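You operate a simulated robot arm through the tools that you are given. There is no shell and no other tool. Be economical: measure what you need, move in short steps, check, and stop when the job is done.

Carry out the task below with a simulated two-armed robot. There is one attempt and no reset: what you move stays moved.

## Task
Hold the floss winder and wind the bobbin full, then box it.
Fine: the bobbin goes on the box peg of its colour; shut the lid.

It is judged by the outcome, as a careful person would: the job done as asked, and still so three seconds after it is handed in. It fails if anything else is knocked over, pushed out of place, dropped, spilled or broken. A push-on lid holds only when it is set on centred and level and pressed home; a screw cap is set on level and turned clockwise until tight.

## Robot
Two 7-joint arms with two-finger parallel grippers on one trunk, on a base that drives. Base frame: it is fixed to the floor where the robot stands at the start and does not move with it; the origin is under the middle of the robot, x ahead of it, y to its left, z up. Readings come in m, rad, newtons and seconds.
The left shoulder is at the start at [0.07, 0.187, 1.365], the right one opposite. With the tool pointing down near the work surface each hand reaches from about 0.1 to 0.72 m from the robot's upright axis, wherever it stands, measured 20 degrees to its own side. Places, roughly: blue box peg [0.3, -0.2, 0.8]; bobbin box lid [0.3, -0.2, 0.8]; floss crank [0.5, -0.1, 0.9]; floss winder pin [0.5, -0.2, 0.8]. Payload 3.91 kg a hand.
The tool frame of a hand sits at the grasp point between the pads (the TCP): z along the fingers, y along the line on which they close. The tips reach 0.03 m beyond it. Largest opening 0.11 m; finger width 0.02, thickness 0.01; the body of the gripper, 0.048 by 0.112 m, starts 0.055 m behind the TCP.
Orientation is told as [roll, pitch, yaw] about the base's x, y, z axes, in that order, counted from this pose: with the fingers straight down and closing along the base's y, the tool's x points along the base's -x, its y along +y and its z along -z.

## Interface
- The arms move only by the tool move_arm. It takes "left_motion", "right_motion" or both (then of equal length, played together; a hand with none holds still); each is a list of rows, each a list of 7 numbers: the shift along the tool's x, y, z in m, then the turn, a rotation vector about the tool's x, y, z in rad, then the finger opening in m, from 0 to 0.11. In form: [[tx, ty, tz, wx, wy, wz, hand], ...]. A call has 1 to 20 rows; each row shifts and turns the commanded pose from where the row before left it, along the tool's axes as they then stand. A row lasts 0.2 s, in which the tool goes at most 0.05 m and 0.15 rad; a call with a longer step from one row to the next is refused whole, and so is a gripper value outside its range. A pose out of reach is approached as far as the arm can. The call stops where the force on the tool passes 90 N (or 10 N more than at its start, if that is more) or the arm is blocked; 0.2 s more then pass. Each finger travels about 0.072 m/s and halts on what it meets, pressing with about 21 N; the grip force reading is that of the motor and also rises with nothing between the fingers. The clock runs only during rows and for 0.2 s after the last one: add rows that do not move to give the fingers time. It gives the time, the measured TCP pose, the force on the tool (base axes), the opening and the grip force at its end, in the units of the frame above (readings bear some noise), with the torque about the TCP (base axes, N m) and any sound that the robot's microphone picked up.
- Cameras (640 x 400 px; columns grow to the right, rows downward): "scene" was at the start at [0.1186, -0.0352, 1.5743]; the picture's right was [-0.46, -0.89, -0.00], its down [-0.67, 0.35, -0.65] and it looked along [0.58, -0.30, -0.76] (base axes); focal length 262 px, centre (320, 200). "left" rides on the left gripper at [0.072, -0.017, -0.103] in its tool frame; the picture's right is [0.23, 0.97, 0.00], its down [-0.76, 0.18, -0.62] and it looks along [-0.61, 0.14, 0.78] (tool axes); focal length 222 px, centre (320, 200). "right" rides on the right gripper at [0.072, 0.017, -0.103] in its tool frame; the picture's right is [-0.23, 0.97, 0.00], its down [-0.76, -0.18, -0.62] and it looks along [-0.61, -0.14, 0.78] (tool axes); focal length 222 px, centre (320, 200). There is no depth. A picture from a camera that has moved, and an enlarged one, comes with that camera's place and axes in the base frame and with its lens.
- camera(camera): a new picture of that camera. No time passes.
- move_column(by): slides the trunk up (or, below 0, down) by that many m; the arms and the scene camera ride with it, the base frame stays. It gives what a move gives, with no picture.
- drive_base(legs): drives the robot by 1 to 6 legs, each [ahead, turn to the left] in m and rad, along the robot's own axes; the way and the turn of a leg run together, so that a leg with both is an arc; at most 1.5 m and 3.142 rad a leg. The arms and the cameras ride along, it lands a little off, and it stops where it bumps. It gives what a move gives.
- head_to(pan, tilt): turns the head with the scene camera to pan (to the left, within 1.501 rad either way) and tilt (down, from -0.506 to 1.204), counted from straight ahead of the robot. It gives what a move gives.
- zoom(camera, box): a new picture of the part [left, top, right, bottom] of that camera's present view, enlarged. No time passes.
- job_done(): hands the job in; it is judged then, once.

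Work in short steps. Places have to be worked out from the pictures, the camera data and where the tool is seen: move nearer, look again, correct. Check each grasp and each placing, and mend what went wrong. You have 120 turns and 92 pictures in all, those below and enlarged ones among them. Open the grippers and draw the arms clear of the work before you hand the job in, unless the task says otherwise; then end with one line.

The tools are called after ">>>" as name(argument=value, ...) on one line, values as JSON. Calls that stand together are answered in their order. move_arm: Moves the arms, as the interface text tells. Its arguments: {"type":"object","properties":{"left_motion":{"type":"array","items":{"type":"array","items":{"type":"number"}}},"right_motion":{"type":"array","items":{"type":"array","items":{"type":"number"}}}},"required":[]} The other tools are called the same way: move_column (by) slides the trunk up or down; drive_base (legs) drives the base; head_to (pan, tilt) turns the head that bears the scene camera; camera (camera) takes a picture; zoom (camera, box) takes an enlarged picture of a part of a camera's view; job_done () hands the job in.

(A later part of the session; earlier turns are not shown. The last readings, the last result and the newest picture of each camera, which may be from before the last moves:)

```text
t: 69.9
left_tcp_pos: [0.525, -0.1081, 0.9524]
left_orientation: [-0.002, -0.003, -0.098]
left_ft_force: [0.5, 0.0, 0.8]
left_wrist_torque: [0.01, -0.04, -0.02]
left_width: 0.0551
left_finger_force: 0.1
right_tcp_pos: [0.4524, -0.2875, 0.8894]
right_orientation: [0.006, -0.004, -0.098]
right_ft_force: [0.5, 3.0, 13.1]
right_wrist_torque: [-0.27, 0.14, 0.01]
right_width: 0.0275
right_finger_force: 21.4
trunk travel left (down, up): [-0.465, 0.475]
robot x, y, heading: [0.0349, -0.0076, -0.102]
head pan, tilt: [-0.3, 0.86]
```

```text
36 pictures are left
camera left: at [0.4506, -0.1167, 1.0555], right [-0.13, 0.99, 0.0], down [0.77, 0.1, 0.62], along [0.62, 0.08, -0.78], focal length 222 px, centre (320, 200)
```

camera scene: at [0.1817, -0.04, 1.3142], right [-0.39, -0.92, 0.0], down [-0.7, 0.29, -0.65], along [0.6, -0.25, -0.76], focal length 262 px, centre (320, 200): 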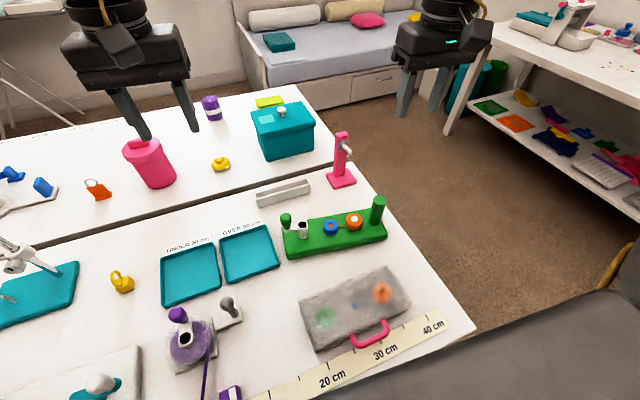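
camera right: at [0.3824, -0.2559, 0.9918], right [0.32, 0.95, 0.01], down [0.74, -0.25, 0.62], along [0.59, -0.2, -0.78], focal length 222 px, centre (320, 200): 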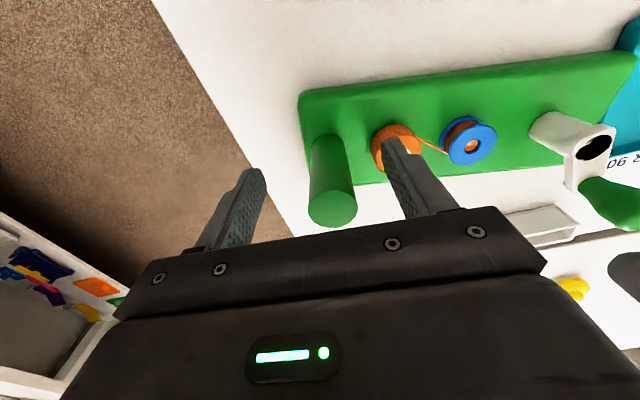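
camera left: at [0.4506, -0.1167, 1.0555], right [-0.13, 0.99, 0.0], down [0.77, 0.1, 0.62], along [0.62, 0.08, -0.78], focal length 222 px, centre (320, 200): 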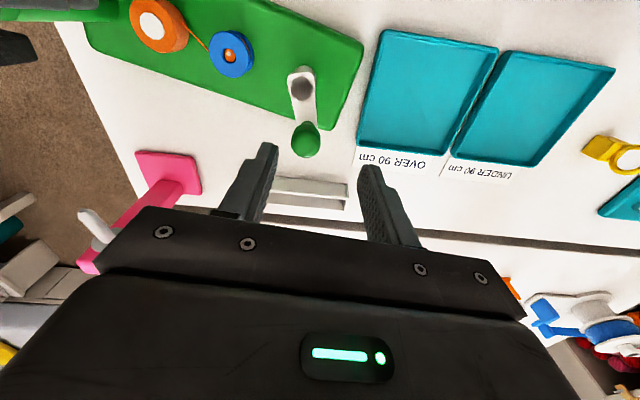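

Hub now ≈(0.490,-0.126), knob ≈(0.522,-0.119). Lower the left hand onto the knob and grip.

>>> move_arm(left_motion=[[0.0029, -0.0113, 0, 0, 0, 0, 0.055], [0, 0, 0.023, 0, 0, 0, 0.05], [0, 0, 0.023, 0, 0, 0, 0.05], [0, 0, 0, 0, 0, 0, 0.03], [0, 0, 0, 0, 0, 0, 0.015], [0, 0, 0, 0, 0, 0, 0.015]])

>>> zoom(camera="left", box=[60, 0, 380, 200])

```text
t: 71.3
left_tcp_pos: [0.5205, -0.1185, 0.9043]
left_orientation: [0.0, -0.003, -0.101]
left_ft_force: [-0.2, 0.5, 0.1]
left_wrist_torque: [0.0, -0.31, 0.03]
left_width: 0.0227
left_finger_force: 21.0
right_tcp_pos: [0.4516, -0.287, 0.8879]
right_orientation: [0.006, -0.005, -0.099]
right_ft_force: [2.7, 0.6, 20.0]
right_wrist_torque: [-0.25, -0.21, 0.02]
right_width: 0.0276
right_finger_force: 20.4
trunk travel left (down, up): [-0.465, 0.475]
robot x, y, heading: [0.0363, -0.0055, -0.101]
head pan, tilt: [-0.3, 0.86]
```

```text
2.00 times, centred on (220, 100) of left
camera zoom: at [0.4461, -0.1284, 1.0084], right [-0.13, 0.99, 0.0], down [0.77, 0.1, 0.62], along [0.62, 0.08, -0.78], focal length 444 px, centre (520, 400)
```

zoom: 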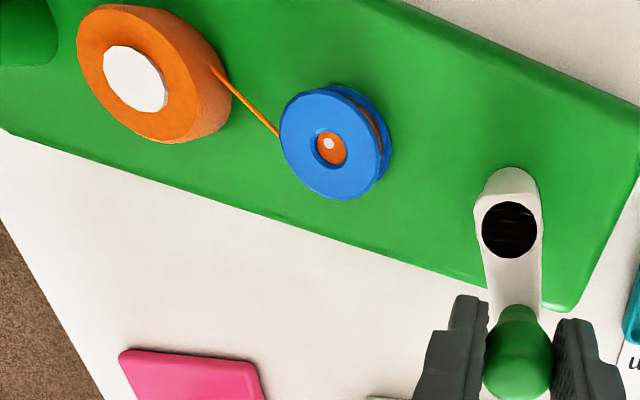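

Good grip. Half-turn clockwise, checking forces.

>>> move_arm(left_motion=[[-0.0008, -0.0163, 0, 0, 0, 0, 0.015], [0.0074, -0.0146, 0, 0, 0, 0, 0.015], [0.0137, -0.0089, 0, 0, 0, 0, 0.015], [0.0163, -0.0008, 0, 0, 0, 0, 0.015], [0.0146, 0.0074, 0, 0, 0, 0, 0.015], [0.0089, 0.0137, 0, 0, 0, 0, 0.015]])

>>> zoom(camera="left", box=[160, 0, 480, 200])

```text
t: 72.7
left_tcp_pos: [0.4581, -0.1363, 0.9077]
left_orientation: [-0.001, -0.008, -0.103]
left_ft_force: [3.1, -3.7, 18.7]
left_wrist_torque: [-0.01, 0.2, 0.01]
left_width: 0.0227
left_finger_force: 21.4
right_tcp_pos: [0.4513, -0.2876, 0.886]
right_orientation: [0.003, -0.001, -0.098]
right_ft_force: [-0.4, 4.8, -7.0]
right_wrist_torque: [-0.13, 0.72, 0.07]
right_width: 0.028
right_finger_force: 20.9
trunk travel left (down, up): [-0.465, 0.475]
robot x, y, heading: [0.0371, -0.0062, -0.101]
head pan, tilt: [-0.3, 0.86]
```

```text
2.00 times, centred on (320, 100) of left
camera zoom: at [0.3832, -0.1439, 1.011], right [-0.13, 0.99, 0.0], down [0.77, 0.1, 0.63], along [0.62, 0.08, -0.78], focal length 444 px, centre (320, 400)
```

zoom: 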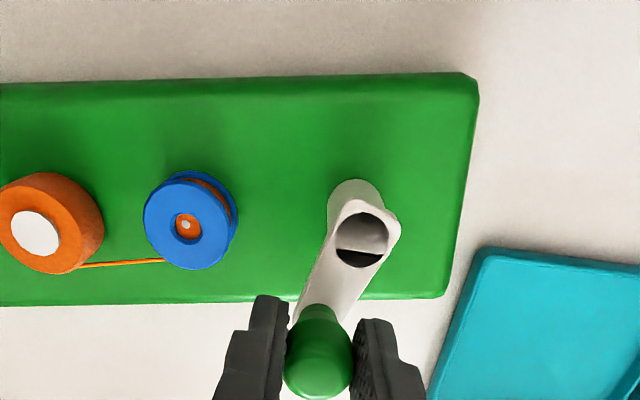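

This time the whole winder swung instead of the crank turning — perhaps the bobbin is already full (hard stop). I look closely at the bobbin.

>>> zoom(camera="left", box=[220, 70, 290, 145])

>>> zoom(camera="scene", box=[270, 150, 350, 200])

```text
5.33 times, centred on (255, 108) of left
camera zoom: at [0.3832, -0.1439, 1.011], right [-0.13, 0.99, 0.0], down [0.77, 0.1, 0.63], along [0.62, 0.08, -0.78], focal length 1185 px, centre (667, 693)
```

zoom: 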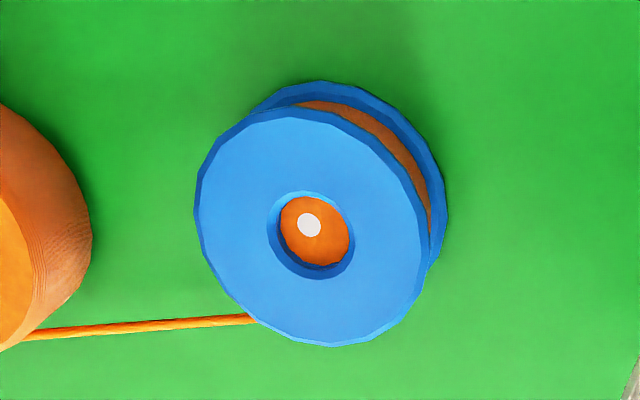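

```text
8.00 times, centred on (310, 175) of scene
camera zoom: at [0.1551, -0.0407, 1.1648], right [-0.39, -0.92, 0.0], down [-0.7, 0.29, -0.65], along [0.6, -0.25, -0.76], focal length 2097 px, centre (400, 400)
```

zoom: 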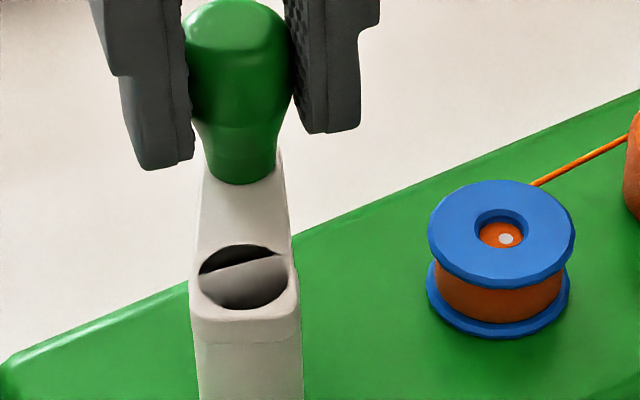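

Fill looks ~85-90% of the flange. To tell "full" from "slipping", I pull the winder back out by the knob, lift slightly to relieve the vertical load, and test a slow quarter turn.

>>> move_arm(left_motion=[[-0.01, 0.003, -0.003, 0, 0, 0, 0.015], [-0.01, 0.003, 0, 0, 0, 0, 0.015], [-0.01, 0.003, 0, 0, 0, 0, 0.015], [-0.01, 0.003, 0, 0, 0, 0, 0.015], [-0.008, 0.003, 0, 0, 0, 0, 0.015], [0, 0, 0, 0, 0, 0, 0.015]])

>>> zoom(camera="left", box=[60, 0, 380, 200])

```text
t: 74.1
left_tcp_pos: [0.5101, -0.1246, 0.9087]
left_orientation: [0.002, 0.001, -0.1]
left_ft_force: [-1.1, -1.7, -1.6]
left_wrist_torque: [0.11, 0.07, -0.01]
left_width: 0.0224
left_finger_force: 21.6
right_tcp_pos: [0.4528, -0.2885, 0.8867]
right_orientation: [0.005, -0.004, -0.1]
right_ft_force: [1.2, 0.4, -0.7]
right_wrist_torque: [-0.03, -0.09, -0.18]
right_width: 0.0274
right_finger_force: 20.9
trunk travel left (down, up): [-0.465, 0.475]
robot x, y, heading: [0.0336, -0.013, -0.101]
head pan, tilt: [-0.3, 0.86]
```

```text
2.00 times, centred on (220, 100) of left
camera zoom: at [0.4353, -0.1329, 1.0119], right [-0.13, 0.99, 0.0], down [0.78, 0.1, 0.62], along [0.62, 0.08, -0.78], focal length 444 px, centre (520, 400)
```

zoom: 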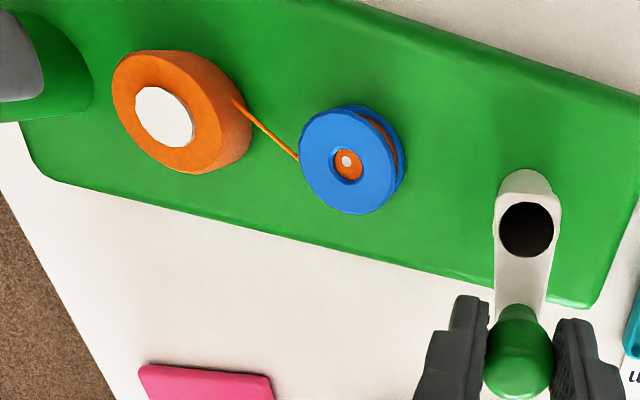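

Crank now points forward again with hub ≈(0.480,-0.125). Slow quarter turn test.

>>> move_arm(left_motion=[[0.0002, -0.008, 0, 0, 0, 0, 0.015], [0.0022, -0.0076, 0, 0, 0, 0, 0.015], [0.0042, -0.0068, 0, 0, 0, 0, 0.015], [0.0058, -0.0055, 0, 0, 0, 0, 0.015], [0.007, -0.0038, 0, 0, 0, 0, 0.015], [0.0077, -0.0018, 0, 0, 0, 0, 0.015]])

>>> zoom(camera="left", box=[120, 0, 440, 200])

```text
t: 75.5
left_tcp_pos: [0.4916, -0.1445, 0.9139]
left_orientation: [-0.028, 0.012, -0.07]
left_ft_force: [0.6, 0.4, -13.1]
left_wrist_torque: [0.63, -0.29, 0.0]
left_width: 0.0232
left_finger_force: 20.7
right_tcp_pos: [0.4522, -0.2886, 0.8885]
right_orientation: [0.006, -0.004, -0.098]
right_ft_force: [-1.6, -1.2, 9.3]
right_wrist_torque: [0.98, -0.22, 0.2]
right_width: 0.0287
right_finger_force: 20.9
trunk travel left (down, up): [-0.465, 0.475]
robot x, y, heading: [0.0369, -0.0092, -0.097]
head pan, tilt: [-0.3, 0.86]
```

```text
2.00 times, centred on (280, 100) of left
camera zoom: at [0.4179, -0.153, 1.0187], right [-0.16, 0.99, -0.02], down [0.78, 0.14, 0.61], along [0.6, 0.08, -0.79], focal length 444 px, centre (400, 400)
```

zoom: 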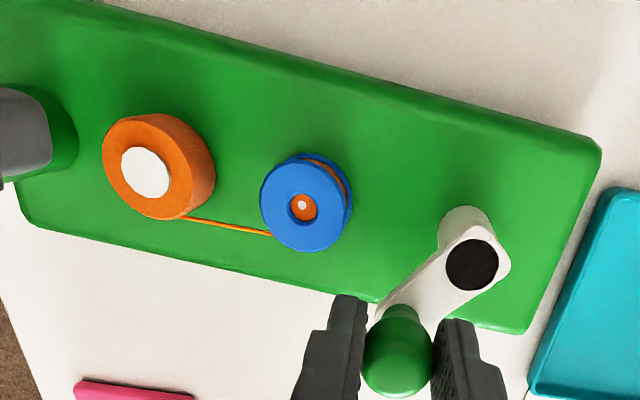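

Crank stalls at the same angle relative to the base for the third time while earlier turns were free, and fill no longer grows: the bobbin seems full. I back off slightly, release both hands and raise to inspect.

>>> move_arm(left_motion=[[-0.0077, 0.0018, 0, 0, 0, 0, 0.015], [-0.007, 0.0038, 0.004, 0, 0, 0, 0.015], [-0.0058, 0.0055, 0, 0, 0, 0, 0.015], [0, 0, 0, 0, 0, 0, 0.04], [0, 0, 0, 0, 0, 0, 0.055], [0, 0, -0.03, 0, 0, 0, 0.055], [0, 0, -0.04, 0, 0, 0, 0.055], [0, 0.04, -0.02, 0, 0, 0, 0.055], [0, 0.045, 0, 0, 0, 0, 0.055]], right_motion=[[0, 0, 0, 0, 0, 0, 0.01], [0, 0, 0, 0, 0, 0, 0.01], [0, 0, 0, 0, 0, 0, 0.01], [0, 0, 0, 0, 0, 0, 0.01], [0, 0, 0, 0, 0, 0, 0.01], [0, 0, 0, 0, 0, 0, 0.03], [0, 0, 0, 0, 0, 0, 0.045], [0, 0, -0.03, 0, 0, 0, 0.05], [0, 0, -0.04, 0, 0, 0, 0.05]])

>>> camera(camera="scene")

>>> zoom(camera="scene", box=[280, 150, 360, 200])

```text
t: 77.5
left_tcp_pos: [0.5088, -0.0599, 0.9935]
left_orientation: [0.0, -0.001, -0.102]
left_ft_force: [0.5, 0.8, -0.5]
left_wrist_torque: [-0.01, -0.01, 0.01]
left_width: 0.0552
left_finger_force: 0.1
right_tcp_pos: [0.4478, -0.2878, 0.9568]
right_orientation: [0.009, -0.004, -0.098]
right_ft_force: [0.2, 0.0, 0.7]
right_wrist_torque: [-0.01, 0.0, -0.03]
right_width: 0.0501
right_finger_force: 0.0
right hand out of reach, approached as far as the arm can: row 9
trunk travel left (down, up): [-0.465, 0.475]
robot x, y, heading: [0.0337, -0.0094, -0.097]
head pan, tilt: [-0.3, 0.86]
```

```text
29 pictures are left
camera scene: at [0.1558, -0.0396, 1.1644], right [-0.39, -0.92, 0.0], down [-0.7, 0.29, -0.65], along [0.6, -0.25, -0.76], focal length 262 px, centre (320, 200)
```

scene: 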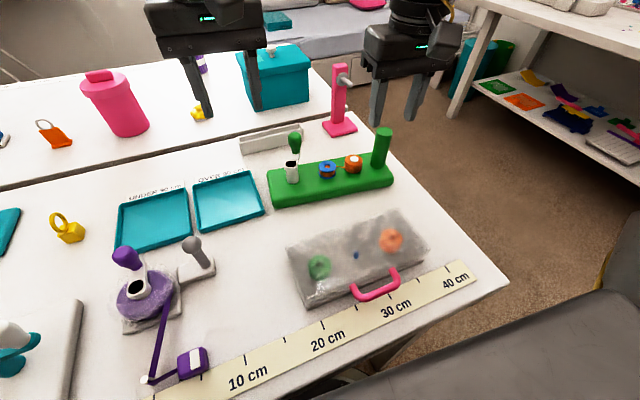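

```text
8.00 times, centred on (320, 175) of scene
camera zoom: at [0.1558, -0.0396, 1.1644], right [-0.39, -0.92, 0.0], down [-0.7, 0.29, -0.65], along [0.6, -0.25, -0.76], focal length 2097 px, centre (320, 400)
```

zoom: 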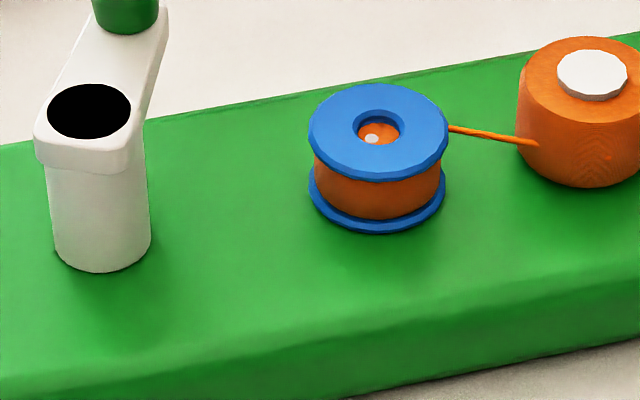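

The bobbin looks full. Now inspect the box.

>>> zoom(camera="scene", box=[270, 195, 450, 310])

```text
3.48 times, centred on (360, 252) of scene
camera zoom: at [0.1558, -0.0396, 1.1644], right [-0.39, -0.92, 0.0], down [-0.7, 0.29, -0.65], along [0.6, -0.25, -0.76], focal length 912 px, centre (181, 17)
```

zoom: 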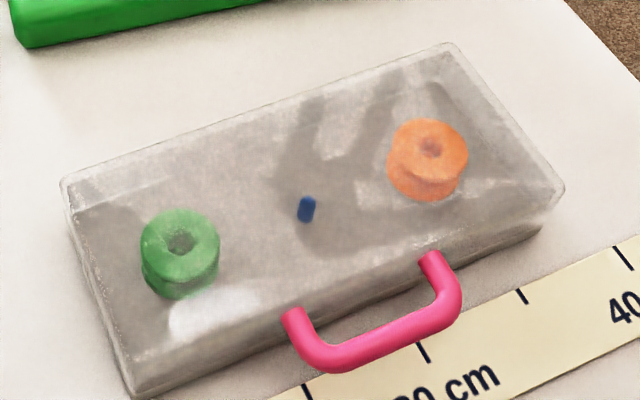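

Box: lid hinged along the far edge probably, handle bar ≈(0.243,-0.158), blue peg ≈(0.311,-0.162). I'll do the box with the left hand; park the right outboard, turn −0.1 and back up 0.065.

>>> move_arm(right_motion=[[0, -0.03, 0, 0, 0, 0, 0.05], [0, -0.04, 0, 0, 0, 0, 0.05], [0, -0.04, 0, 0, 0, 0, 0.05], [0.0, -0.02, 0, 0, 0, 0, 0.05]], left_motion=[[0, 0, -0.01, 0, 0, 0, 0.055], [0, 0, 0, 0, 0, 0, 0.055], [0, 0, 0, 0, 0, 0, 0.055], [0, 0, 0, 0, 0, 0, 0.055]])

>>> drive_base(legs=[[0, -0.1], [-0.065, 0]])

```text
t: 78.5
left_tcp_pos: [0.5098, -0.061, 1.0035]
left_orientation: [0.001, -0.002, -0.1]
left_ft_force: [-0.1, -0.4, 0.2]
left_wrist_torque: [0.02, 0.0, -0.01]
left_width: 0.055
left_finger_force: 0.0
right_tcp_pos: [0.436, -0.4214, 0.9546]
right_orientation: [0.007, -0.002, -0.098]
right_ft_force: [-0.2, 0.2, -0.8]
right_wrist_torque: [0.05, -0.01, 0.01]
right_width: 0.05
right_finger_force: 0.1
trunk travel left (down, up): [-0.465, 0.475]
robot x, y, heading: [0.0348, -0.0076, -0.104]
head pan, tilt: [-0.3, 0.86]
```

```text
t: 79.6
left_tcp_pos: [0.4942, -0.1084, 1.0068]
left_orientation: [0.0, -0.007, -0.2]
left_ft_force: [0.7, -0.4, 0.4]
left_wrist_torque: [0.01, -0.03, 0.02]
left_width: 0.0549
left_finger_force: 0.0
right_tcp_pos: [0.3846, -0.4586, 0.9567]
right_orientation: [0.007, -0.006, -0.199]
right_ft_force: [-0.6, -0.3, 0.4]
right_wrist_torque: [0.02, 0.01, 0.02]
right_width: 0.05
right_finger_force: 0.1
trunk travel left (down, up): [-0.465, 0.475]
robot x, y, heading: [0.033, -0.0072, -0.191]
head pan, tilt: [-0.3, 0.86]
stopped in leg 1: the robot was blocked; the commanded pose is now the measured one
```

Leg 1 was nearly complete when it stopped; I continue by backing straight up and checking the scene.

>>> drive_base(legs=[[-0.065, 0]])

>>> camera(camera="scene")

```text
t: 80.6
left_tcp_pos: [0.4336, -0.095, 1.0046]
left_orientation: [0.0, -0.004, -0.201]
left_ft_force: [0.0, 0.4, 0.1]
left_wrist_torque: [0.01, -0.04, 0.0]
left_width: 0.055
left_finger_force: 0.0
right_tcp_pos: [0.3262, -0.4445, 0.9562]
right_orientation: [0.006, -0.006, -0.199]
right_ft_force: [-1.2, -0.5, -0.1]
right_wrist_torque: [-0.04, -0.07, 0.03]
right_width: 0.0501
right_finger_force: 0.0
trunk travel left (down, up): [-0.465, 0.475]
robot x, y, heading: [-0.0315, 0.0051, -0.198]
head pan, tilt: [-0.3, 0.86]
```

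```text
26 pictures are left
camera scene: at [0.0851, -0.0394, 1.1647], right [-0.48, -0.88, 0.0], down [-0.67, 0.36, -0.65], along [0.58, -0.31, -0.76], focal length 262 px, centre (320, 200)
```

scene: 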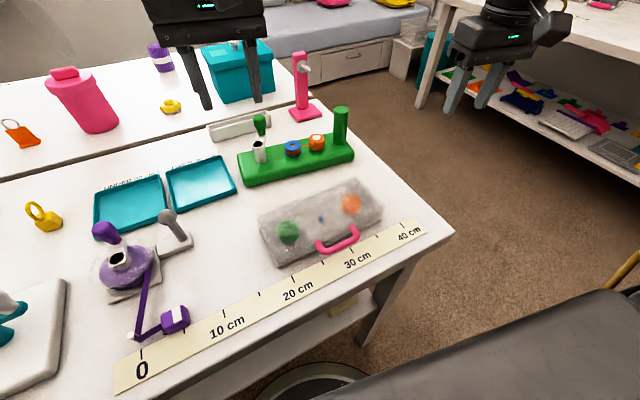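

Everything undisturbed. Move the left hand above the handle.

>>> move_arm(left_motion=[[0.0333, -0.02, 0.01, 0, 0, 0, 0.055], [0.0333, -0.02, 0.01, 0, 0, 0, 0.055], [0.0333, -0.02, 0.01, 0, 0, 0, 0.055], [0.0333, -0.02, 0.01, 0, 0, 0, 0.055], [0.0333, -0.02, 0.01, 0, 0, 0, 0.055], [0, 0, 0, 0, 0, 0, 0.055]])

>>> camera(camera="left")

```text
t: 82.0
left_tcp_pos: [0.2549, -0.1587, 0.9541]
left_orientation: [-0.001, -0.001, -0.2]
left_ft_force: [0.1, -0.1, 0.2]
left_wrist_torque: [0.01, 0.0, 0.0]
left_width: 0.0549
left_finger_force: 0.1
right_tcp_pos: [0.3276, -0.4452, 0.9543]
right_orientation: [0.005, -0.004, -0.199]
right_ft_force: [0.7, 0.0, 0.2]
right_wrist_torque: [-0.02, -0.01, -0.02]
right_width: 0.0499
right_finger_force: 0.1
trunk travel left (down, up): [-0.465, 0.475]
robot x, y, heading: [-0.0298, 0.0044, -0.192]
head pan, tilt: [-0.3, 0.86]
```

```text
25 pictures are left
camera left: at [0.1796, -0.1595, 1.0576], right [-0.03, 1.0, 0.0], down [0.78, 0.02, 0.62], along [0.62, 0.02, -0.78], focal length 222 px, centre (320, 200)
```

left: 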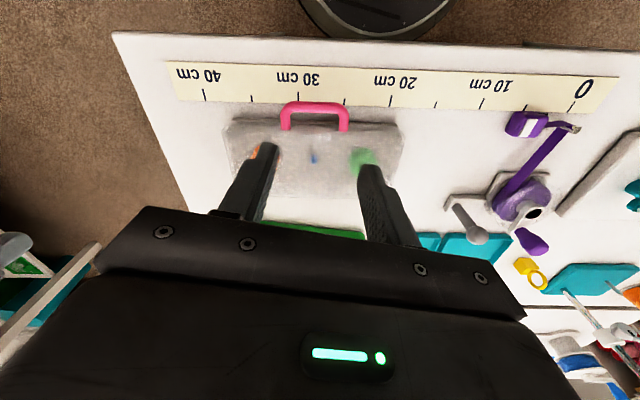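

Handle bar ≈(0.244,-0.162,0.835), running along y. I rotate the left hand to yaw −90° so it closes along x.

>>> move_arm(left_motion=[[0, 0, 0, 0, 0, 0.137, 0.055], [0, 0, 0, 0, 0, 0.137, 0.055], [0, 0, 0, 0, 0, 0.137, 0.055], [0, 0, 0, 0, 0, 0.137, 0.055], [0, 0, 0, 0, 0, 0.137, 0.055], [0, 0, 0, 0, 0, 0.137, 0.055], [0, 0, 0, 0, 0, 0.137, 0.055], [0, 0, 0, 0, 0, 0.137, 0.055], [0, 0, 0, 0, 0, 0.137, 0.055], [0, 0, 0, 0, 0, 0.137, 0.055], [0, 0, 0, 0, 0, 0, 0.055]])

>>> camera(camera="left")

```text
t: 84.4
left_tcp_pos: [0.2529, -0.1994, 1.0732]
left_orientation: [-0.007, -0.041, -1.573]
left_ft_force: [0.0, -0.5, 0.6]
left_wrist_torque: [0.03, 0.05, 0.01]
left_width: 0.055
left_finger_force: 0.0
left hand out of reach, approached as far as the arm can: row 7, 8, 9, 10
right_tcp_pos: [0.3277, -0.4459, 0.9556]
right_orientation: [0.007, -0.003, -0.198]
right_ft_force: [0.8, -0.7, -0.1]
right_wrist_torque: [-0.01, 0.01, -0.03]
right_width: 0.0501
right_finger_force: 0.1
trunk travel left (down, up): [-0.465, 0.475]
robot x, y, heading: [-0.0317, 0.0072, -0.198]
head pan, tilt: [-0.3, 0.86]
```

```text
24 pictures are left
camera left: at [0.2358, -0.1224, 1.1745], right [0.97, 0.23, -0.02], down [0.18, -0.74, 0.65], along [0.14, -0.64, -0.76], focal length 222 px, centre (320, 200)
```

left: 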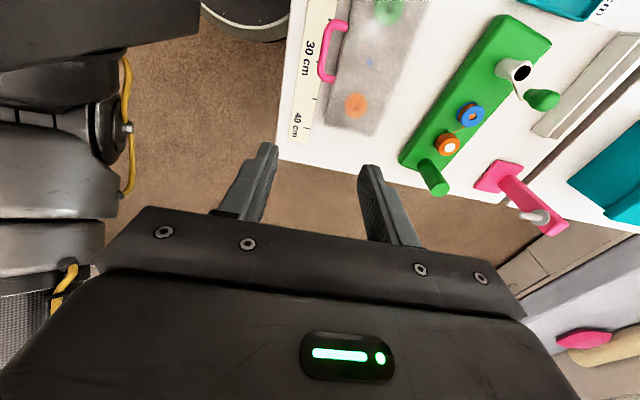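

Yaw −90° isn't reachable there. Instead I can grip the U-handle across its width (≈0.068) with the fingers closing along y: return to yaw 0 and go above the handle.

>>> move_arm(left_motion=[[0, 0, 0, 0, 0, -0.143, 0.095], [0, 0, 0, 0, 0, -0.143, 0.095], [0, 0, 0, 0, 0, -0.143, 0.095], [0, 0, 0, 0, 0, -0.143, 0.095], [0, 0, 0, 0, 0, -0.143, 0.095], [0, 0, 0, 0, 0, -0.143, 0.095], [0, 0, 0, 0, 0, -0.143, 0.095], [0, 0, 0, 0, 0, -0.143, 0.095], [0, 0, 0, 0, 0, -0.143, 0.095], [0, 0, 0, 0, 0, -0.143, 0.095], [0, 0, 0, 0, 0, -0.143, 0.095], [0, 0.0, 0, 0, 0.04, 0, 0.095], [0.004, 0.018, 0.035, 0, 0, 0, 0.095], [0.004, 0.018, 0.035, 0, 0, 0, 0.095], [0, 0, 0.035, 0, 0, 0, 0.095], [0, 0, 0, 0, 0, 0, 0.095]])

>>> camera(camera="left")

```text
t: 87.8
left_tcp_pos: [0.2399, -0.1668, 0.9487]
left_orientation: [0.0, 0.039, 0.001]
left_ft_force: [-0.9, 0.3, 0.4]
left_wrist_torque: [0.02, -0.01, -0.02]
left_width: 0.0951
left_finger_force: 0.0
right_tcp_pos: [0.3281, -0.4458, 0.9564]
right_orientation: [0.005, -0.004, -0.198]
right_ft_force: [-0.2, -0.6, 1.0]
right_wrist_torque: [-0.03, 0.04, 0.0]
right_width: 0.05
right_finger_force: 0.1
trunk travel left (down, up): [-0.465, 0.475]
robot x, y, heading: [-0.0287, 0.001, -0.194]
head pan, tilt: [-0.3, 0.86]
```

```text
23 pictures are left
camera left: at [0.1712, -0.1834, 1.055], right [-0.23, 0.97, 0.01], down [0.78, 0.18, 0.59], along [0.58, 0.14, -0.8], focal length 222 px, centre (320, 200)
```

left: 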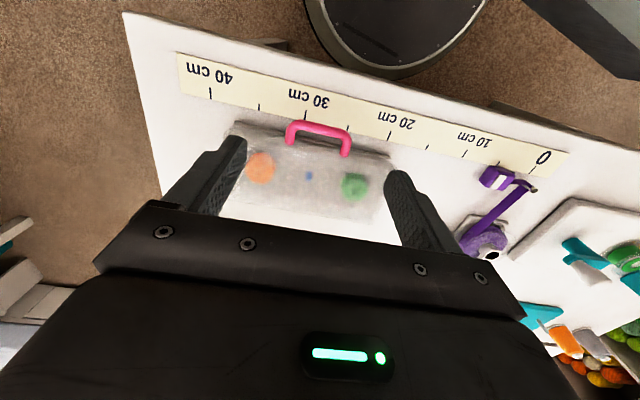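

Handle bar centre ≈(0.245,-0.165). Level the hand, lower it so the fingers straddle the handle, and close.

>>> move_arm(left_motion=[[-0.002, 0.002, 0.03, 0, -0.039, 0, 0.095], [0, 0, 0.03, 0, 0, 0, 0.095], [0, 0, 0.03, 0, 0, 0, 0.095], [0, 0, 0.009, 0, 0, 0, 0.095], [0, 0, 0, 0, 0, 0, 0.08], [0, 0, 0, 0, 0, 0, 0.06], [0, 0, 0, 0, 0, 0, 0.05], [0, 0, 0, 0, 0, 0, 0.05]])

>>> camera(camera="left")

```text
t: 89.6
left_tcp_pos: [0.25, -0.1684, 0.8655]
left_orientation: [-0.038, -0.009, 0.017]
left_ft_force: [-1.1, 0.0, 2.0]
left_wrist_torque: [0.05, 0.0, 0.0]
left_width: 0.0499
left_finger_force: 0.1
right_tcp_pos: [0.3275, -0.4455, 0.9552]
right_orientation: [0.007, -0.004, -0.199]
right_ft_force: [-1.1, 1.1, -0.6]
right_wrist_torque: [-0.02, -0.01, 0.0]
right_width: 0.0499
right_finger_force: 0.1
trunk travel left (down, up): [-0.465, 0.475]
robot x, y, heading: [-0.0292, 0.0065, -0.193]
head pan, tilt: [-0.3, 0.86]
```

```text
22 pictures are left
camera left: at [0.1766, -0.182, 0.9695], right [-0.24, 0.97, -0.04], down [0.75, 0.22, 0.62], along [0.61, 0.12, -0.78], focal length 222 px, centre (320, 200)
```

left: 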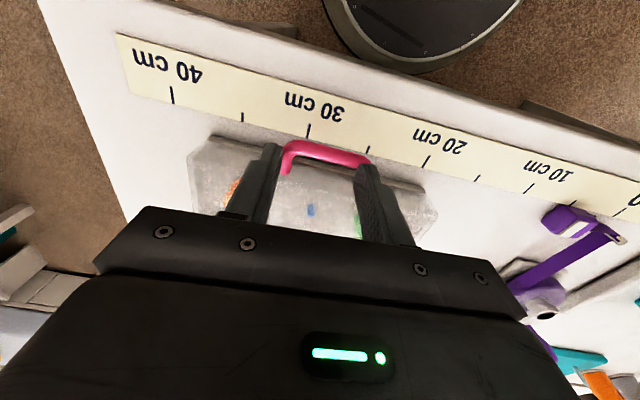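

The fingers landed on the lid rim and closed above the bar. Raise, reopen, shift 12 mm towards the robot, and lower again.

>>> move_arm(left_motion=[[0, 0, -0.025, 0, 0, 0, 0.08], [0, 0, 0, 0, 0, 0, 0.095], [0.014, 0.003, 0, 0, 0, 0, 0.095], [0, 0, 0.02, 0, 0, 0, 0.095], [0, 0, 0.012, 0, 0, 0, 0.095], [0, 0, 0, 0, 0, 0, 0.095]])

>>> camera(camera="left")

```text
t: 91.0
left_tcp_pos: [0.2365, -0.1649, 0.8567]
left_orientation: [-0.034, -0.007, 0.018]
left_ft_force: [-0.3, -0.1, -0.6]
left_wrist_torque: [0.01, -0.02, -0.01]
left_width: 0.0952
left_finger_force: 0.0
right_tcp_pos: [0.3277, -0.4455, 0.9541]
right_orientation: [0.004, -0.004, -0.201]
right_ft_force: [-0.5, 0.2, -0.5]
right_wrist_torque: [-0.02, -0.01, -0.02]
right_width: 0.0502
right_finger_force: 0.0
trunk travel left (down, up): [-0.465, 0.475]
robot x, y, heading: [-0.0295, 0.0062, -0.198]
head pan, tilt: [-0.3, 0.86]
```

```text
21 pictures are left
camera left: at [0.1618, -0.1786, 0.9607], right [-0.24, 0.97, -0.04], down [0.75, 0.21, 0.62], along [0.61, 0.12, -0.78], focal length 222 px, centre (320, 200)
```

left: 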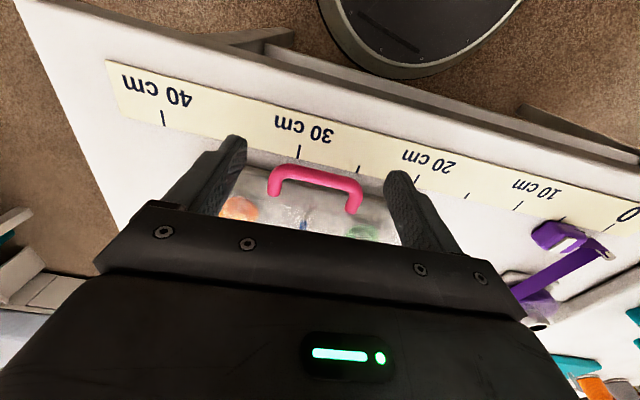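

The fingers now straddle the handle. Lower 12 mm more and close.

>>> move_arm(left_motion=[[-0.003, -0.001, 0.006, 0, 0, 0, 0.095], [0, 0, 0.007, 0, 0, 0, 0.095], [0, 0, 0, 0, 0, 0, 0.08], [0, 0, 0, 0, 0, 0, 0.065], [0, 0, 0, 0, 0, 0, 0.055], [0, 0, 0, 0, 0, 0, 0.055]])

>>> camera(camera="left")

```text
t: 92.4
left_tcp_pos: [0.2421, -0.1658, 0.8477]
left_orientation: [-0.045, 0.001, 0.027]
left_ft_force: [-4.2, 2.3, 14.6]
left_wrist_torque: [-0.02, -0.25, -0.32]
left_width: 0.0658
left_finger_force: 20.9
right_tcp_pos: [0.3269, -0.4442, 0.9555]
right_orientation: [0.005, -0.004, -0.199]
right_ft_force: [0.2, -0.3, 0.2]
right_wrist_torque: [0.03, -0.02, 0.04]
right_width: 0.0502
right_finger_force: 0.1
trunk travel left (down, up): [-0.465, 0.475]
robot x, y, heading: [-0.0333, 0.0057, -0.193]
head pan, tilt: [-0.3, 0.86]
```

```text
20 pictures are left
camera left: at [0.1687, -0.1793, 0.9511], right [-0.25, 0.97, -0.04], down [0.76, 0.23, 0.61], along [0.6, 0.12, -0.79], focal length 222 px, centre (320, 200)
```

left: 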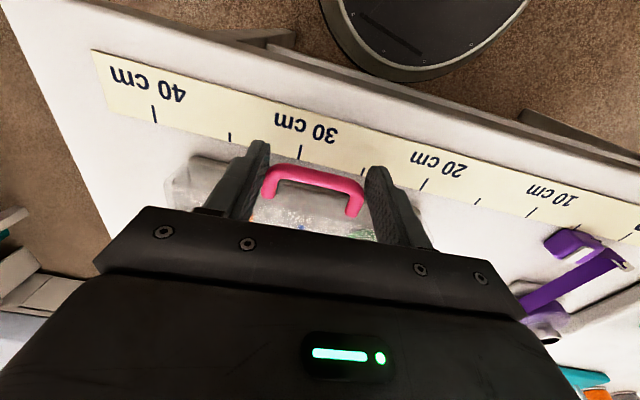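

Handle gripped. Lift gently along a hinge arc about the far edge and check.

>>> move_arm(left_motion=[[0, 0, -0.012, 0, 0, 0, 0.05], [-0.0015, 0, -0.012, 0, 0, 0, 0.05], [-0.003, 0, -0.012, 0, 0, 0, 0.05], [-0.004, 0, -0.011, 0, 0, 0, 0.05], [0, 0, 0, 0, 0, 0, 0.05]])

>>> zoom(camera="scene", box=[220, 120, 460, 280])

```text
t: 93.6
left_tcp_pos: [0.2398, -0.164, 0.8765]
left_orientation: [0.002, -0.002, 0.0]
left_ft_force: [0.8, 1.0, 0.9]
left_wrist_torque: [0.0, 0.03, 0.03]
left_width: 0.0503
left_finger_force: 0.1
right_tcp_pos: [0.3291, -0.4458, 0.9546]
right_orientation: [0.005, -0.004, -0.2]
right_ft_force: [0.2, 0.1, 0.3]
right_wrist_torque: [0.02, 0.03, -0.03]
right_width: 0.05
right_finger_force: 0.0
trunk travel left (down, up): [-0.465, 0.475]
robot x, y, heading: [-0.0303, 0.0044, -0.196]
head pan, tilt: [-0.3, 0.86]
```

```text
2.50 times, centred on (340, 200) of scene
camera zoom: at [0.087, -0.0399, 1.1644], right [-0.48, -0.88, 0.0], down [-0.67, 0.36, -0.65], along [0.57, -0.31, -0.76], focal length 655 px, centre (270, 200)
```

zoom: 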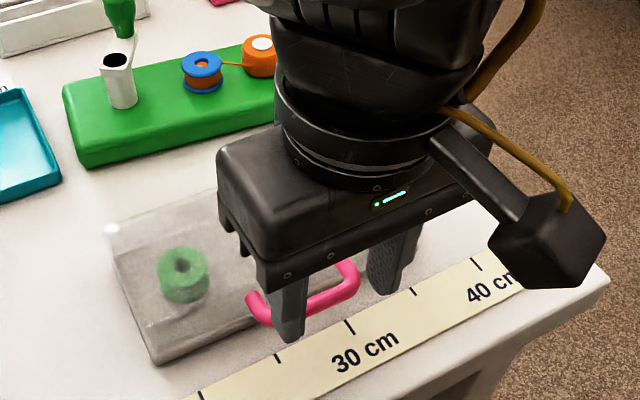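

The grip slipped off with the lid still shut. I look closely at the handle's geometry.

>>> move_arm(left_motion=[[0.02, 0, -0.03, 0, 0, 0, 0.095], [0.025, 0, -0.02, 0, 0, 0, 0.095], [0, 0, 0, 0, 0, 0, 0.095]])

>>> zoom(camera="left", box=[220, 70, 420, 195])

>>> zoom(camera="right", box=[480, 0, 640, 100])

```text
t: 94.4
left_tcp_pos: [0.1943, -0.1616, 0.9275]
left_orientation: [0.001, 0.001, 0.003]
left_ft_force: [-0.2, -0.4, 0.1]
left_wrist_torque: [0.05, -0.01, -0.06]
left_width: 0.095
left_finger_force: 0.2
right_tcp_pos: [0.3271, -0.4448, 0.9548]
right_orientation: [0.005, -0.006, -0.199]
right_ft_force: [-0.5, 0.0, 0.2]
right_wrist_torque: [-0.01, 0.01, 0.03]
right_width: 0.05
right_finger_force: 0.0
trunk travel left (down, up): [-0.465, 0.475]
robot x, y, heading: [-0.0278, 0.0083, -0.196]
head pan, tilt: [-0.3, 0.86]
```

```text
3.20 times, centred on (320, 132) of left
camera zoom: at [0.121, -0.1768, 1.0306], right [-0.23, 0.97, 0.0], down [0.76, 0.18, 0.62], along [0.61, 0.14, -0.78], focal length 711 px, centre (320, 416)
```

zoom: 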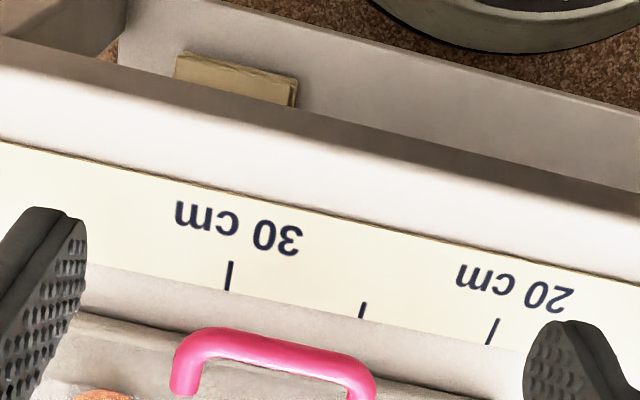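

```text
4.00 times, centred on (560, 50) of right
camera zoom: at [0.2594, -0.4135, 1.058], right [0.42, 0.91, 0.01], down [0.71, -0.33, 0.62], along [0.57, -0.25, -0.78], focal length 888 px, centre (-640, 800)
```

zoom: 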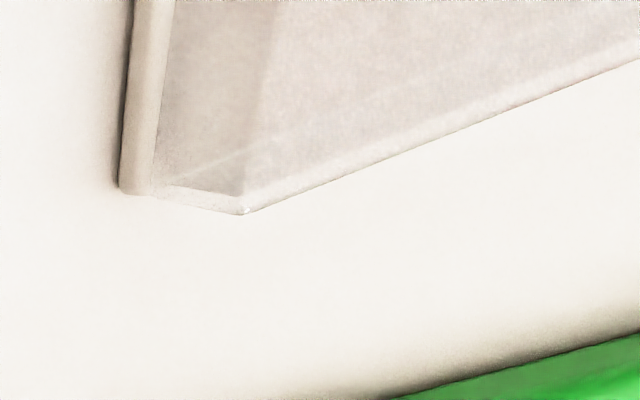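

The handle stands above the lid's front edge: bar ≈(0.238,-0.164,0.85). A pinch with fingers closing along x needs yaw −90°, which suits the left arm if the robot faces further right. Raise the hand, back up 0.1 and turn −0.55.

>>> move_arm(left_motion=[[0, 0, -0.04, 0, 0, 0, 0.06], [0, 0, -0.04, 0, 0, 0, 0.06]])

>>> drive_base(legs=[[-0.1, 0], [0, -0.55]])

```text
t: 95.0
left_tcp_pos: [0.1942, -0.1616, 1.0079]
left_orientation: [0.0, -0.002, 0.001]
left_ft_force: [-0.1, -0.4, -0.4]
left_wrist_torque: [-0.02, 0.02, 0.01]
left_width: 0.06
left_finger_force: 0.1
right_tcp_pos: [0.327, -0.4451, 0.9558]
right_orientation: [0.005, -0.004, -0.198]
right_ft_force: [0.4, 0.3, 0.3]
right_wrist_torque: [-0.04, 0.02, -0.01]
right_width: 0.0499
right_finger_force: 0.1
trunk travel left (down, up): [-0.465, 0.475]
robot x, y, heading: [-0.0302, 0.0073, -0.192]
head pan, tilt: [-0.3, 0.86]
```

```text
t: 97.7
left_tcp_pos: [-0.0278, -0.2378, 1.0067]
left_orientation: [0.001, -0.002, -0.56]
left_ft_force: [0.4, 0.2, 0.3]
left_wrist_torque: [0.02, -0.02, 0.0]
left_width: 0.06
left_finger_force: 0.1
right_tcp_pos: [-0.0647, -0.5481, 0.955]
right_orientation: [0.004, -0.003, -0.758]
right_ft_force: [-1.4, 0.0, 0.4]
right_wrist_torque: [0.01, 0.01, -0.01]
right_width: 0.05
right_finger_force: 0.1
trunk travel left (down, up): [-0.465, 0.475]
robot x, y, heading: [-0.1256, 0.0252, -0.753]
head pan, tilt: [-0.3, 0.86]
```

Move the left hand back above the handle and rotate to yaw −90°.

>>> move_arm(left_motion=[[-0.031, 0.034, 0, 0, 0, 0, 0.06], [-0.031, 0.034, 0, 0, 0, 0, 0.06], [-0.031, 0.034, 0, 0, 0, 0, 0.06], [-0.031, 0.034, 0, 0, 0, 0, 0.06], [-0.031, 0.034, 0, 0, 0, 0, 0.06], [-0.031, 0.034, 0, 0, 0, 0, 0.06], [0, 0, 0.005, 0, 0, 0.1445, 0.06], [0, 0, 0.005, 0, 0, 0.1445, 0.06], [0, 0, 0.005, 0, 0, 0.1445, 0.06], [0, 0, 0.005, 0, 0, 0.1445, 0.06], [0, 0, 0.005, 0, 0, 0.1445, 0.06], [0, 0, 0.005, 0, 0, 0.1445, 0.06], [0, 0, 0.005, 0, 0, 0.1445, 0.06], [0, 0, 0, 0, 0, 0, 0.06]])

>>> camera(camera="left")

```text
t: 100.7
left_tcp_pos: [0.1075, -0.2671, 0.951]
left_orientation: [-0.013, -0.001, -1.564]
left_ft_force: [0.3, 0.0, 0.4]
left_wrist_torque: [-0.05, 0.01, 0.01]
left_width: 0.0597
left_finger_force: 0.0
left hand out of reach, approached as far as the arm can: row 9, 10, 11, 12, 13
right_tcp_pos: [-0.0637, -0.5465, 0.9556]
right_orientation: [0.006, -0.004, -0.76]
right_ft_force: [0.3, 0.1, -0.6]
right_wrist_torque: [-0.02, -0.01, 0.02]
right_width: 0.0503
right_finger_force: 0.1
trunk travel left (down, up): [-0.465, 0.475]
robot x, y, heading: [-0.1264, 0.0256, -0.756]
head pan, tilt: [-0.3, 0.86]
```

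```text
16 pictures are left
camera left: at [0.0904, -0.1939, 1.0546], right [0.97, 0.24, -0.01], down [0.19, -0.76, 0.62], along [0.14, -0.61, -0.78], focal length 222 px, centre (320, 200)
```

left: 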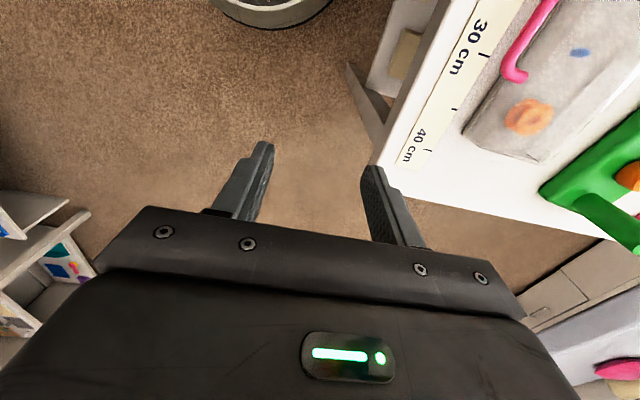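

Orientation is reached but it drifted; try translating to the handle while holding this orientation.

>>> move_arm(left_motion=[[0.0255, 0.0325, 0, 0, 0, 0, 0.06], [0.0255, 0.0325, 0, 0, 0, 0, 0.06], [0.0255, 0.0325, 0, 0, 0, 0, 0.06], [0.0255, 0.0325, 0, 0, 0, 0, 0.06], [0, 0, 0, 0, 0, 0, 0.06]])

```text
t: 101.8
left_tcp_pos: [0.1068, -0.2696, 0.9515]
left_orientation: [-0.013, -0.007, -1.563]
left_ft_force: [0.6, -0.6, 1.0]
left_wrist_torque: [-0.03, -0.01, 0.04]
left_width: 0.06
left_finger_force: 0.1
left hand out of reach, approached as far as the arm can: row 1, 2, 3, 4
right_tcp_pos: [-0.0646, -0.5479, 0.954]
right_orientation: [0.006, -0.004, -0.76]
right_ft_force: [0.8, -0.2, 0.4]
right_wrist_torque: [0.02, -0.03, 0.04]
right_width: 0.0503
right_finger_force: 0.0
trunk travel left (down, up): [-0.465, 0.475]
robot x, y, heading: [-0.1256, 0.0242, -0.753]
head pan, tilt: [-0.3, 0.86]
```

Yaw −90° isn't workable here. New idea: with the hand horizontal pointing forward, slide the closed fingertips under the handle bar from the front and lift. First reset the left wrist, then turn to heading −0.3 and back up 0.4.

>>> move_arm(left_motion=[[0, 0, -0.02, 0, 0, -0.135, 0.06], [0, 0, -0.02, 0, 0, -0.135, 0.06], [0, 0, -0.02, 0, 0, -0.135, 0.06], [0, 0, 0, 0, 0, -0.135, 0.03], [0, 0, 0, 0, 0, -0.135, 0.01], [0, 0, 0, 0, 0, -0.135, 0.0]])

>>> drive_base(legs=[[-0.1, 0], [0, 0.45], [-0.3, 0]])

```text
t: 103.2
left_tcp_pos: [0.1044, -0.2693, 1.0127]
left_orientation: [-0.001, -0.001, -0.76]
left_ft_force: [-0.1, 1.0, -0.5]
left_wrist_torque: [0.0, 0.01, -0.03]
left_width: 0.0
left_finger_force: 20.4
right_tcp_pos: [-0.0643, -0.5478, 0.9541]
right_orientation: [0.005, -0.004, -0.759]
right_ft_force: [0.4, 0.2, 1.2]
right_wrist_torque: [-0.03, 0.0, -0.02]
right_width: 0.0506
right_finger_force: 0.0
trunk travel left (down, up): [-0.465, 0.475]
robot x, y, heading: [-0.1301, 0.0245, -0.753]
head pan, tilt: [-0.3, 0.86]
```

```text
t: 107.3
left_tcp_pos: [-0.15, 0.0189, 1.0118]
left_orientation: [0.001, -0.002, -0.321]
left_ft_force: [-0.3, 0.5, -0.3]
left_wrist_torque: [-0.03, 0.02, -0.03]
left_width: 0.0
left_finger_force: 21.1
right_tcp_pos: [-0.1841, -0.3062, 0.9554]
right_orientation: [0.004, -0.005, -0.321]
right_ft_force: [-0.3, 0.4, 0.2]
right_wrist_torque: [0.0, 0.0, -0.01]
right_width: 0.0501
right_finger_force: 0.2
trunk travel left (down, up): [-0.465, 0.475]
robot x, y, heading: [-0.4847, 0.1874, -0.309]
head pan, tilt: [-0.3, 0.86]
```

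Move the left hand forward to just before the table edge, then pitch it up to horizontal (fingers forward).

>>> move_arm(left_motion=[[-0.047, -0.0093, 0, 0, 0, 0, 0], [-0.047, -0.0093, 0, 0, 0, 0, 0], [-0.047, -0.0093, 0, 0, 0, 0, 0], [-0.047, -0.0093, 0, 0, 0, 0, 0], [-0.047, -0.0093, 0, 0, 0, 0, 0], [-0.04, -0.0093, 0, 0, 0, 0, 0], [0, 0, 0, 0, -0.14, 0, 0], [0, 0, 0, 0, -0.14, 0, 0], [0, 0, 0, 0, -0.14, 0, 0], [0, 0, 0, 0, -0.14, 0, 0], [0, 0, 0, 0, -0.14, 0, 0], [0, 0, 0, 0, -0.14, 0, 0], [0, 0, 0, 0, -0.14, 0, 0], [0, 0, 0, 0, -0.14, 0, 0], [0, 0, 0, 0, -0.14, 0, 0], [0, 0, 0, 0, -0.14, 0, 0]])

```text
t: 109.3
left_tcp_pos: [0.0511, -0.0393, 0.9088]
left_orientation: [-0.031, -0.162, -0.273]
left_ft_force: [-0.3, -0.4, 1.0]
left_wrist_torque: [0.01, 0.01, 0.01]
left_width: 0.0
left_finger_force: 20.9
left hand out of reach, approached as far as the arm can: row 4, 5, 6
right_tcp_pos: [-0.1845, -0.3051, 0.9547]
right_orientation: [0.005, -0.001, -0.321]
right_ft_force: [-0.2, -0.2, 0.8]
right_wrist_torque: [0.0, 0.0, -0.02]
right_width: 0.0499
right_finger_force: 0.1
trunk travel left (down, up): [-0.465, 0.475]
robot x, y, heading: [-0.4826, 0.1862, -0.319]
head pan, tilt: [-0.3, 0.86]
stopped in row 9 (left hand): the arm was blocked; the commanded pose is now the measured one
```

The arm hit its forward limit with the tool down; pitching should free it. Raise slightly and continue pitching in place.

>>> move_arm(left_motion=[[0.02, 0, -0.02, 0, 0, 0, 0], [0.02, 0, -0.02, 0, -0.14, 0, 0], [0, 0, 0, 0, -0.14, 0, 0], [0, 0, 0, 0, -0.14, 0, 0], [0, 0, 0, 0, -0.14, 0, 0], [0, 0, 0, 0, -0.14, 0, 0], [0, 0, 0, 0, -0.14, 0, 0], [0, 0, 0, 0, -0.14, 0, 0], [0, 0, 0, 0, -0.14, 0, 0], [0, 0, 0, 0, -0.14, 0, 0]])

>>> camera(camera="scene")

```text
t: 111.7
left_tcp_pos: [0.0604, 0.0083, 0.9957]
left_orientation: [-0.654, -1.381, 0.416]
left_ft_force: [0.5, 0.0, 0.0]
left_wrist_torque: [0.03, 0.01, 0.02]
left_width: 0.0
left_finger_force: 20.8
left hand out of reach, approached as far as the arm can: row 10
right_tcp_pos: [-0.1853, -0.3049, 0.9547]
right_orientation: [0.007, -0.001, -0.319]
right_ft_force: [-0.3, -0.3, -1.0]
right_wrist_torque: [0.0, 0.05, -0.01]
right_width: 0.0499
right_finger_force: 0.1
trunk travel left (down, up): [-0.465, 0.475]
robot x, y, heading: [-0.4864, 0.1869, -0.312]
head pan, tilt: [-0.3, 0.86]
stopped in row 10 (left hand): the arm was blocked; the commanded pose is now the measured one
```

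```text
15 pictures are left
camera scene: at [-0.3732, 0.1261, 1.1643], right [-0.58, -0.82, 0.0], down [-0.62, 0.44, -0.65], along [0.53, -0.38, -0.76], focal length 262 px, centre (320, 200)
```

scene: 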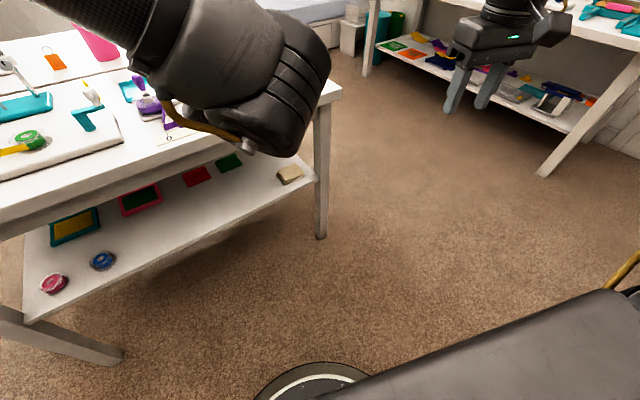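

The hand is now near-horizontal, pointing (0.96,−0.24,−0.15). Move it down to a pre-pose in front of the handle, just outside the table edge.

>>> move_arm(left_motion=[[0.0332, -0.0191, 0.0188, 0, 0, 0, 0], [0.0332, -0.0191, 0.0188, 0, 0, 0, 0], [0.0332, -0.0191, 0.0188, 0, 0, 0, 0], [0.0332, -0.0191, 0.0188, 0, 0, 0, 0], [0.0332, -0.0191, 0.0188, 0, 0, 0, 0], [0, 0, 0, 0, 0, 0, 0]])

>>> camera(camera="left")

```text
t: 113.1
left_tcp_pos: [0.118, -0.1175, 0.8366]
left_orientation: [-0.637, -1.387, 0.394]
left_ft_force: [0.1, -0.6, 0.2]
left_wrist_torque: [0.01, 0.01, 0.02]
left_width: 0.0
left_finger_force: 21.2
left hand out of reach, approached as far as the arm can: row 2, 3, 4
right_tcp_pos: [-0.1843, -0.3048, 0.9554]
right_orientation: [0.005, -0.004, -0.321]
right_ft_force: [-0.5, 0.5, -0.3]
right_wrist_torque: [0.01, -0.03, -0.02]
right_width: 0.0499
right_finger_force: 0.1
trunk travel left (down, up): [-0.465, 0.475]
robot x, y, heading: [-0.4872, 0.1859, -0.318]
head pan, tilt: [-0.3, 0.86]
```

```text
14 pictures are left
camera left: at [0.0024, -0.1136, 0.7829], right [0.19, 0.93, -0.33], down [-0.43, 0.38, 0.82], along [0.88, -0.01, 0.47], focal length 222 px, centre (320, 200)
```

left: 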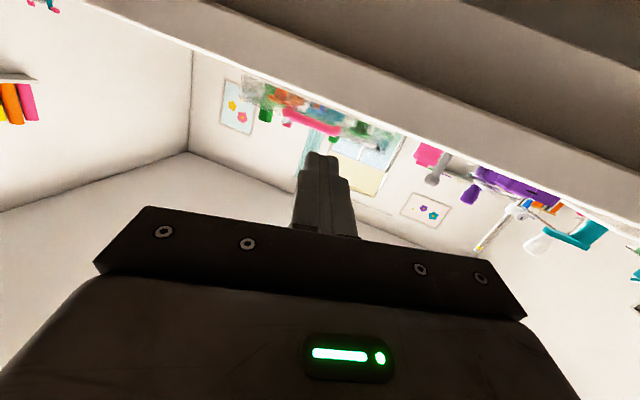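

The view shows the handle bar at ≈(0.243,-0.153,0.828) with table at 0.797. I lower to fingertip height 0.81 and move forward until just short of the bar.

>>> move_arm(left_motion=[[0.0216, 0.0025, 0.0033, 0, 0, 0, 0], [0, 0, 0, 0, 0, 0, 0], [-0.0054, -0.0016, 0.0365, 0, 0, 0, 0], [-0.0048, -0.0014, 0.03, 0, 0, 0, 0], [0, 0, 0, 0, 0, 0, 0]])

>>> camera(camera="left")

```text
t: 114.2
left_tcp_pos: [0.1647, -0.1277, 0.8128]
left_orientation: [-0.584, -1.377, 0.324]
left_ft_force: [-36.8, 17.9, 16.9]
left_wrist_torque: [0.22, -0.06, 0.51]
left_width: 0.0
left_finger_force: 20.9
left hand out of reach, approached as far as the arm can: row 4
right_tcp_pos: [-0.1916, -0.3004, 0.9602]
right_orientation: [0.003, -0.01, -0.319]
right_ft_force: [-0.4, 0.9, -0.1]
right_wrist_torque: [-0.02, -0.03, -0.01]
right_width: 0.0501
right_finger_force: 0.1
trunk travel left (down, up): [-0.465, 0.475]
robot x, y, heading: [-0.4845, 0.1841, -0.315]
head pan, tilt: [-0.3, 0.86]
stopped in row 5 (left hand): the force on the tool passed its limit at 96 N (the readings are from after the stop); the commanded pose is now the measured one
```

```text
13 pictures are left
camera left: at [0.0472, -0.121, 0.7599], right [0.2, 0.92, -0.33], down [-0.41, 0.38, 0.83], along [0.89, -0.03, 0.46], focal length 222 px, centre (320, 200)
```

left: 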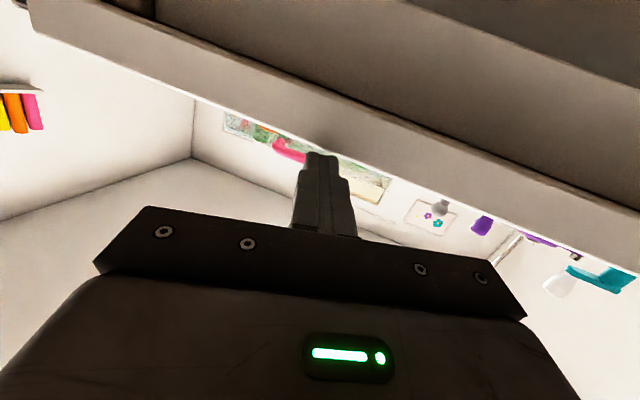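

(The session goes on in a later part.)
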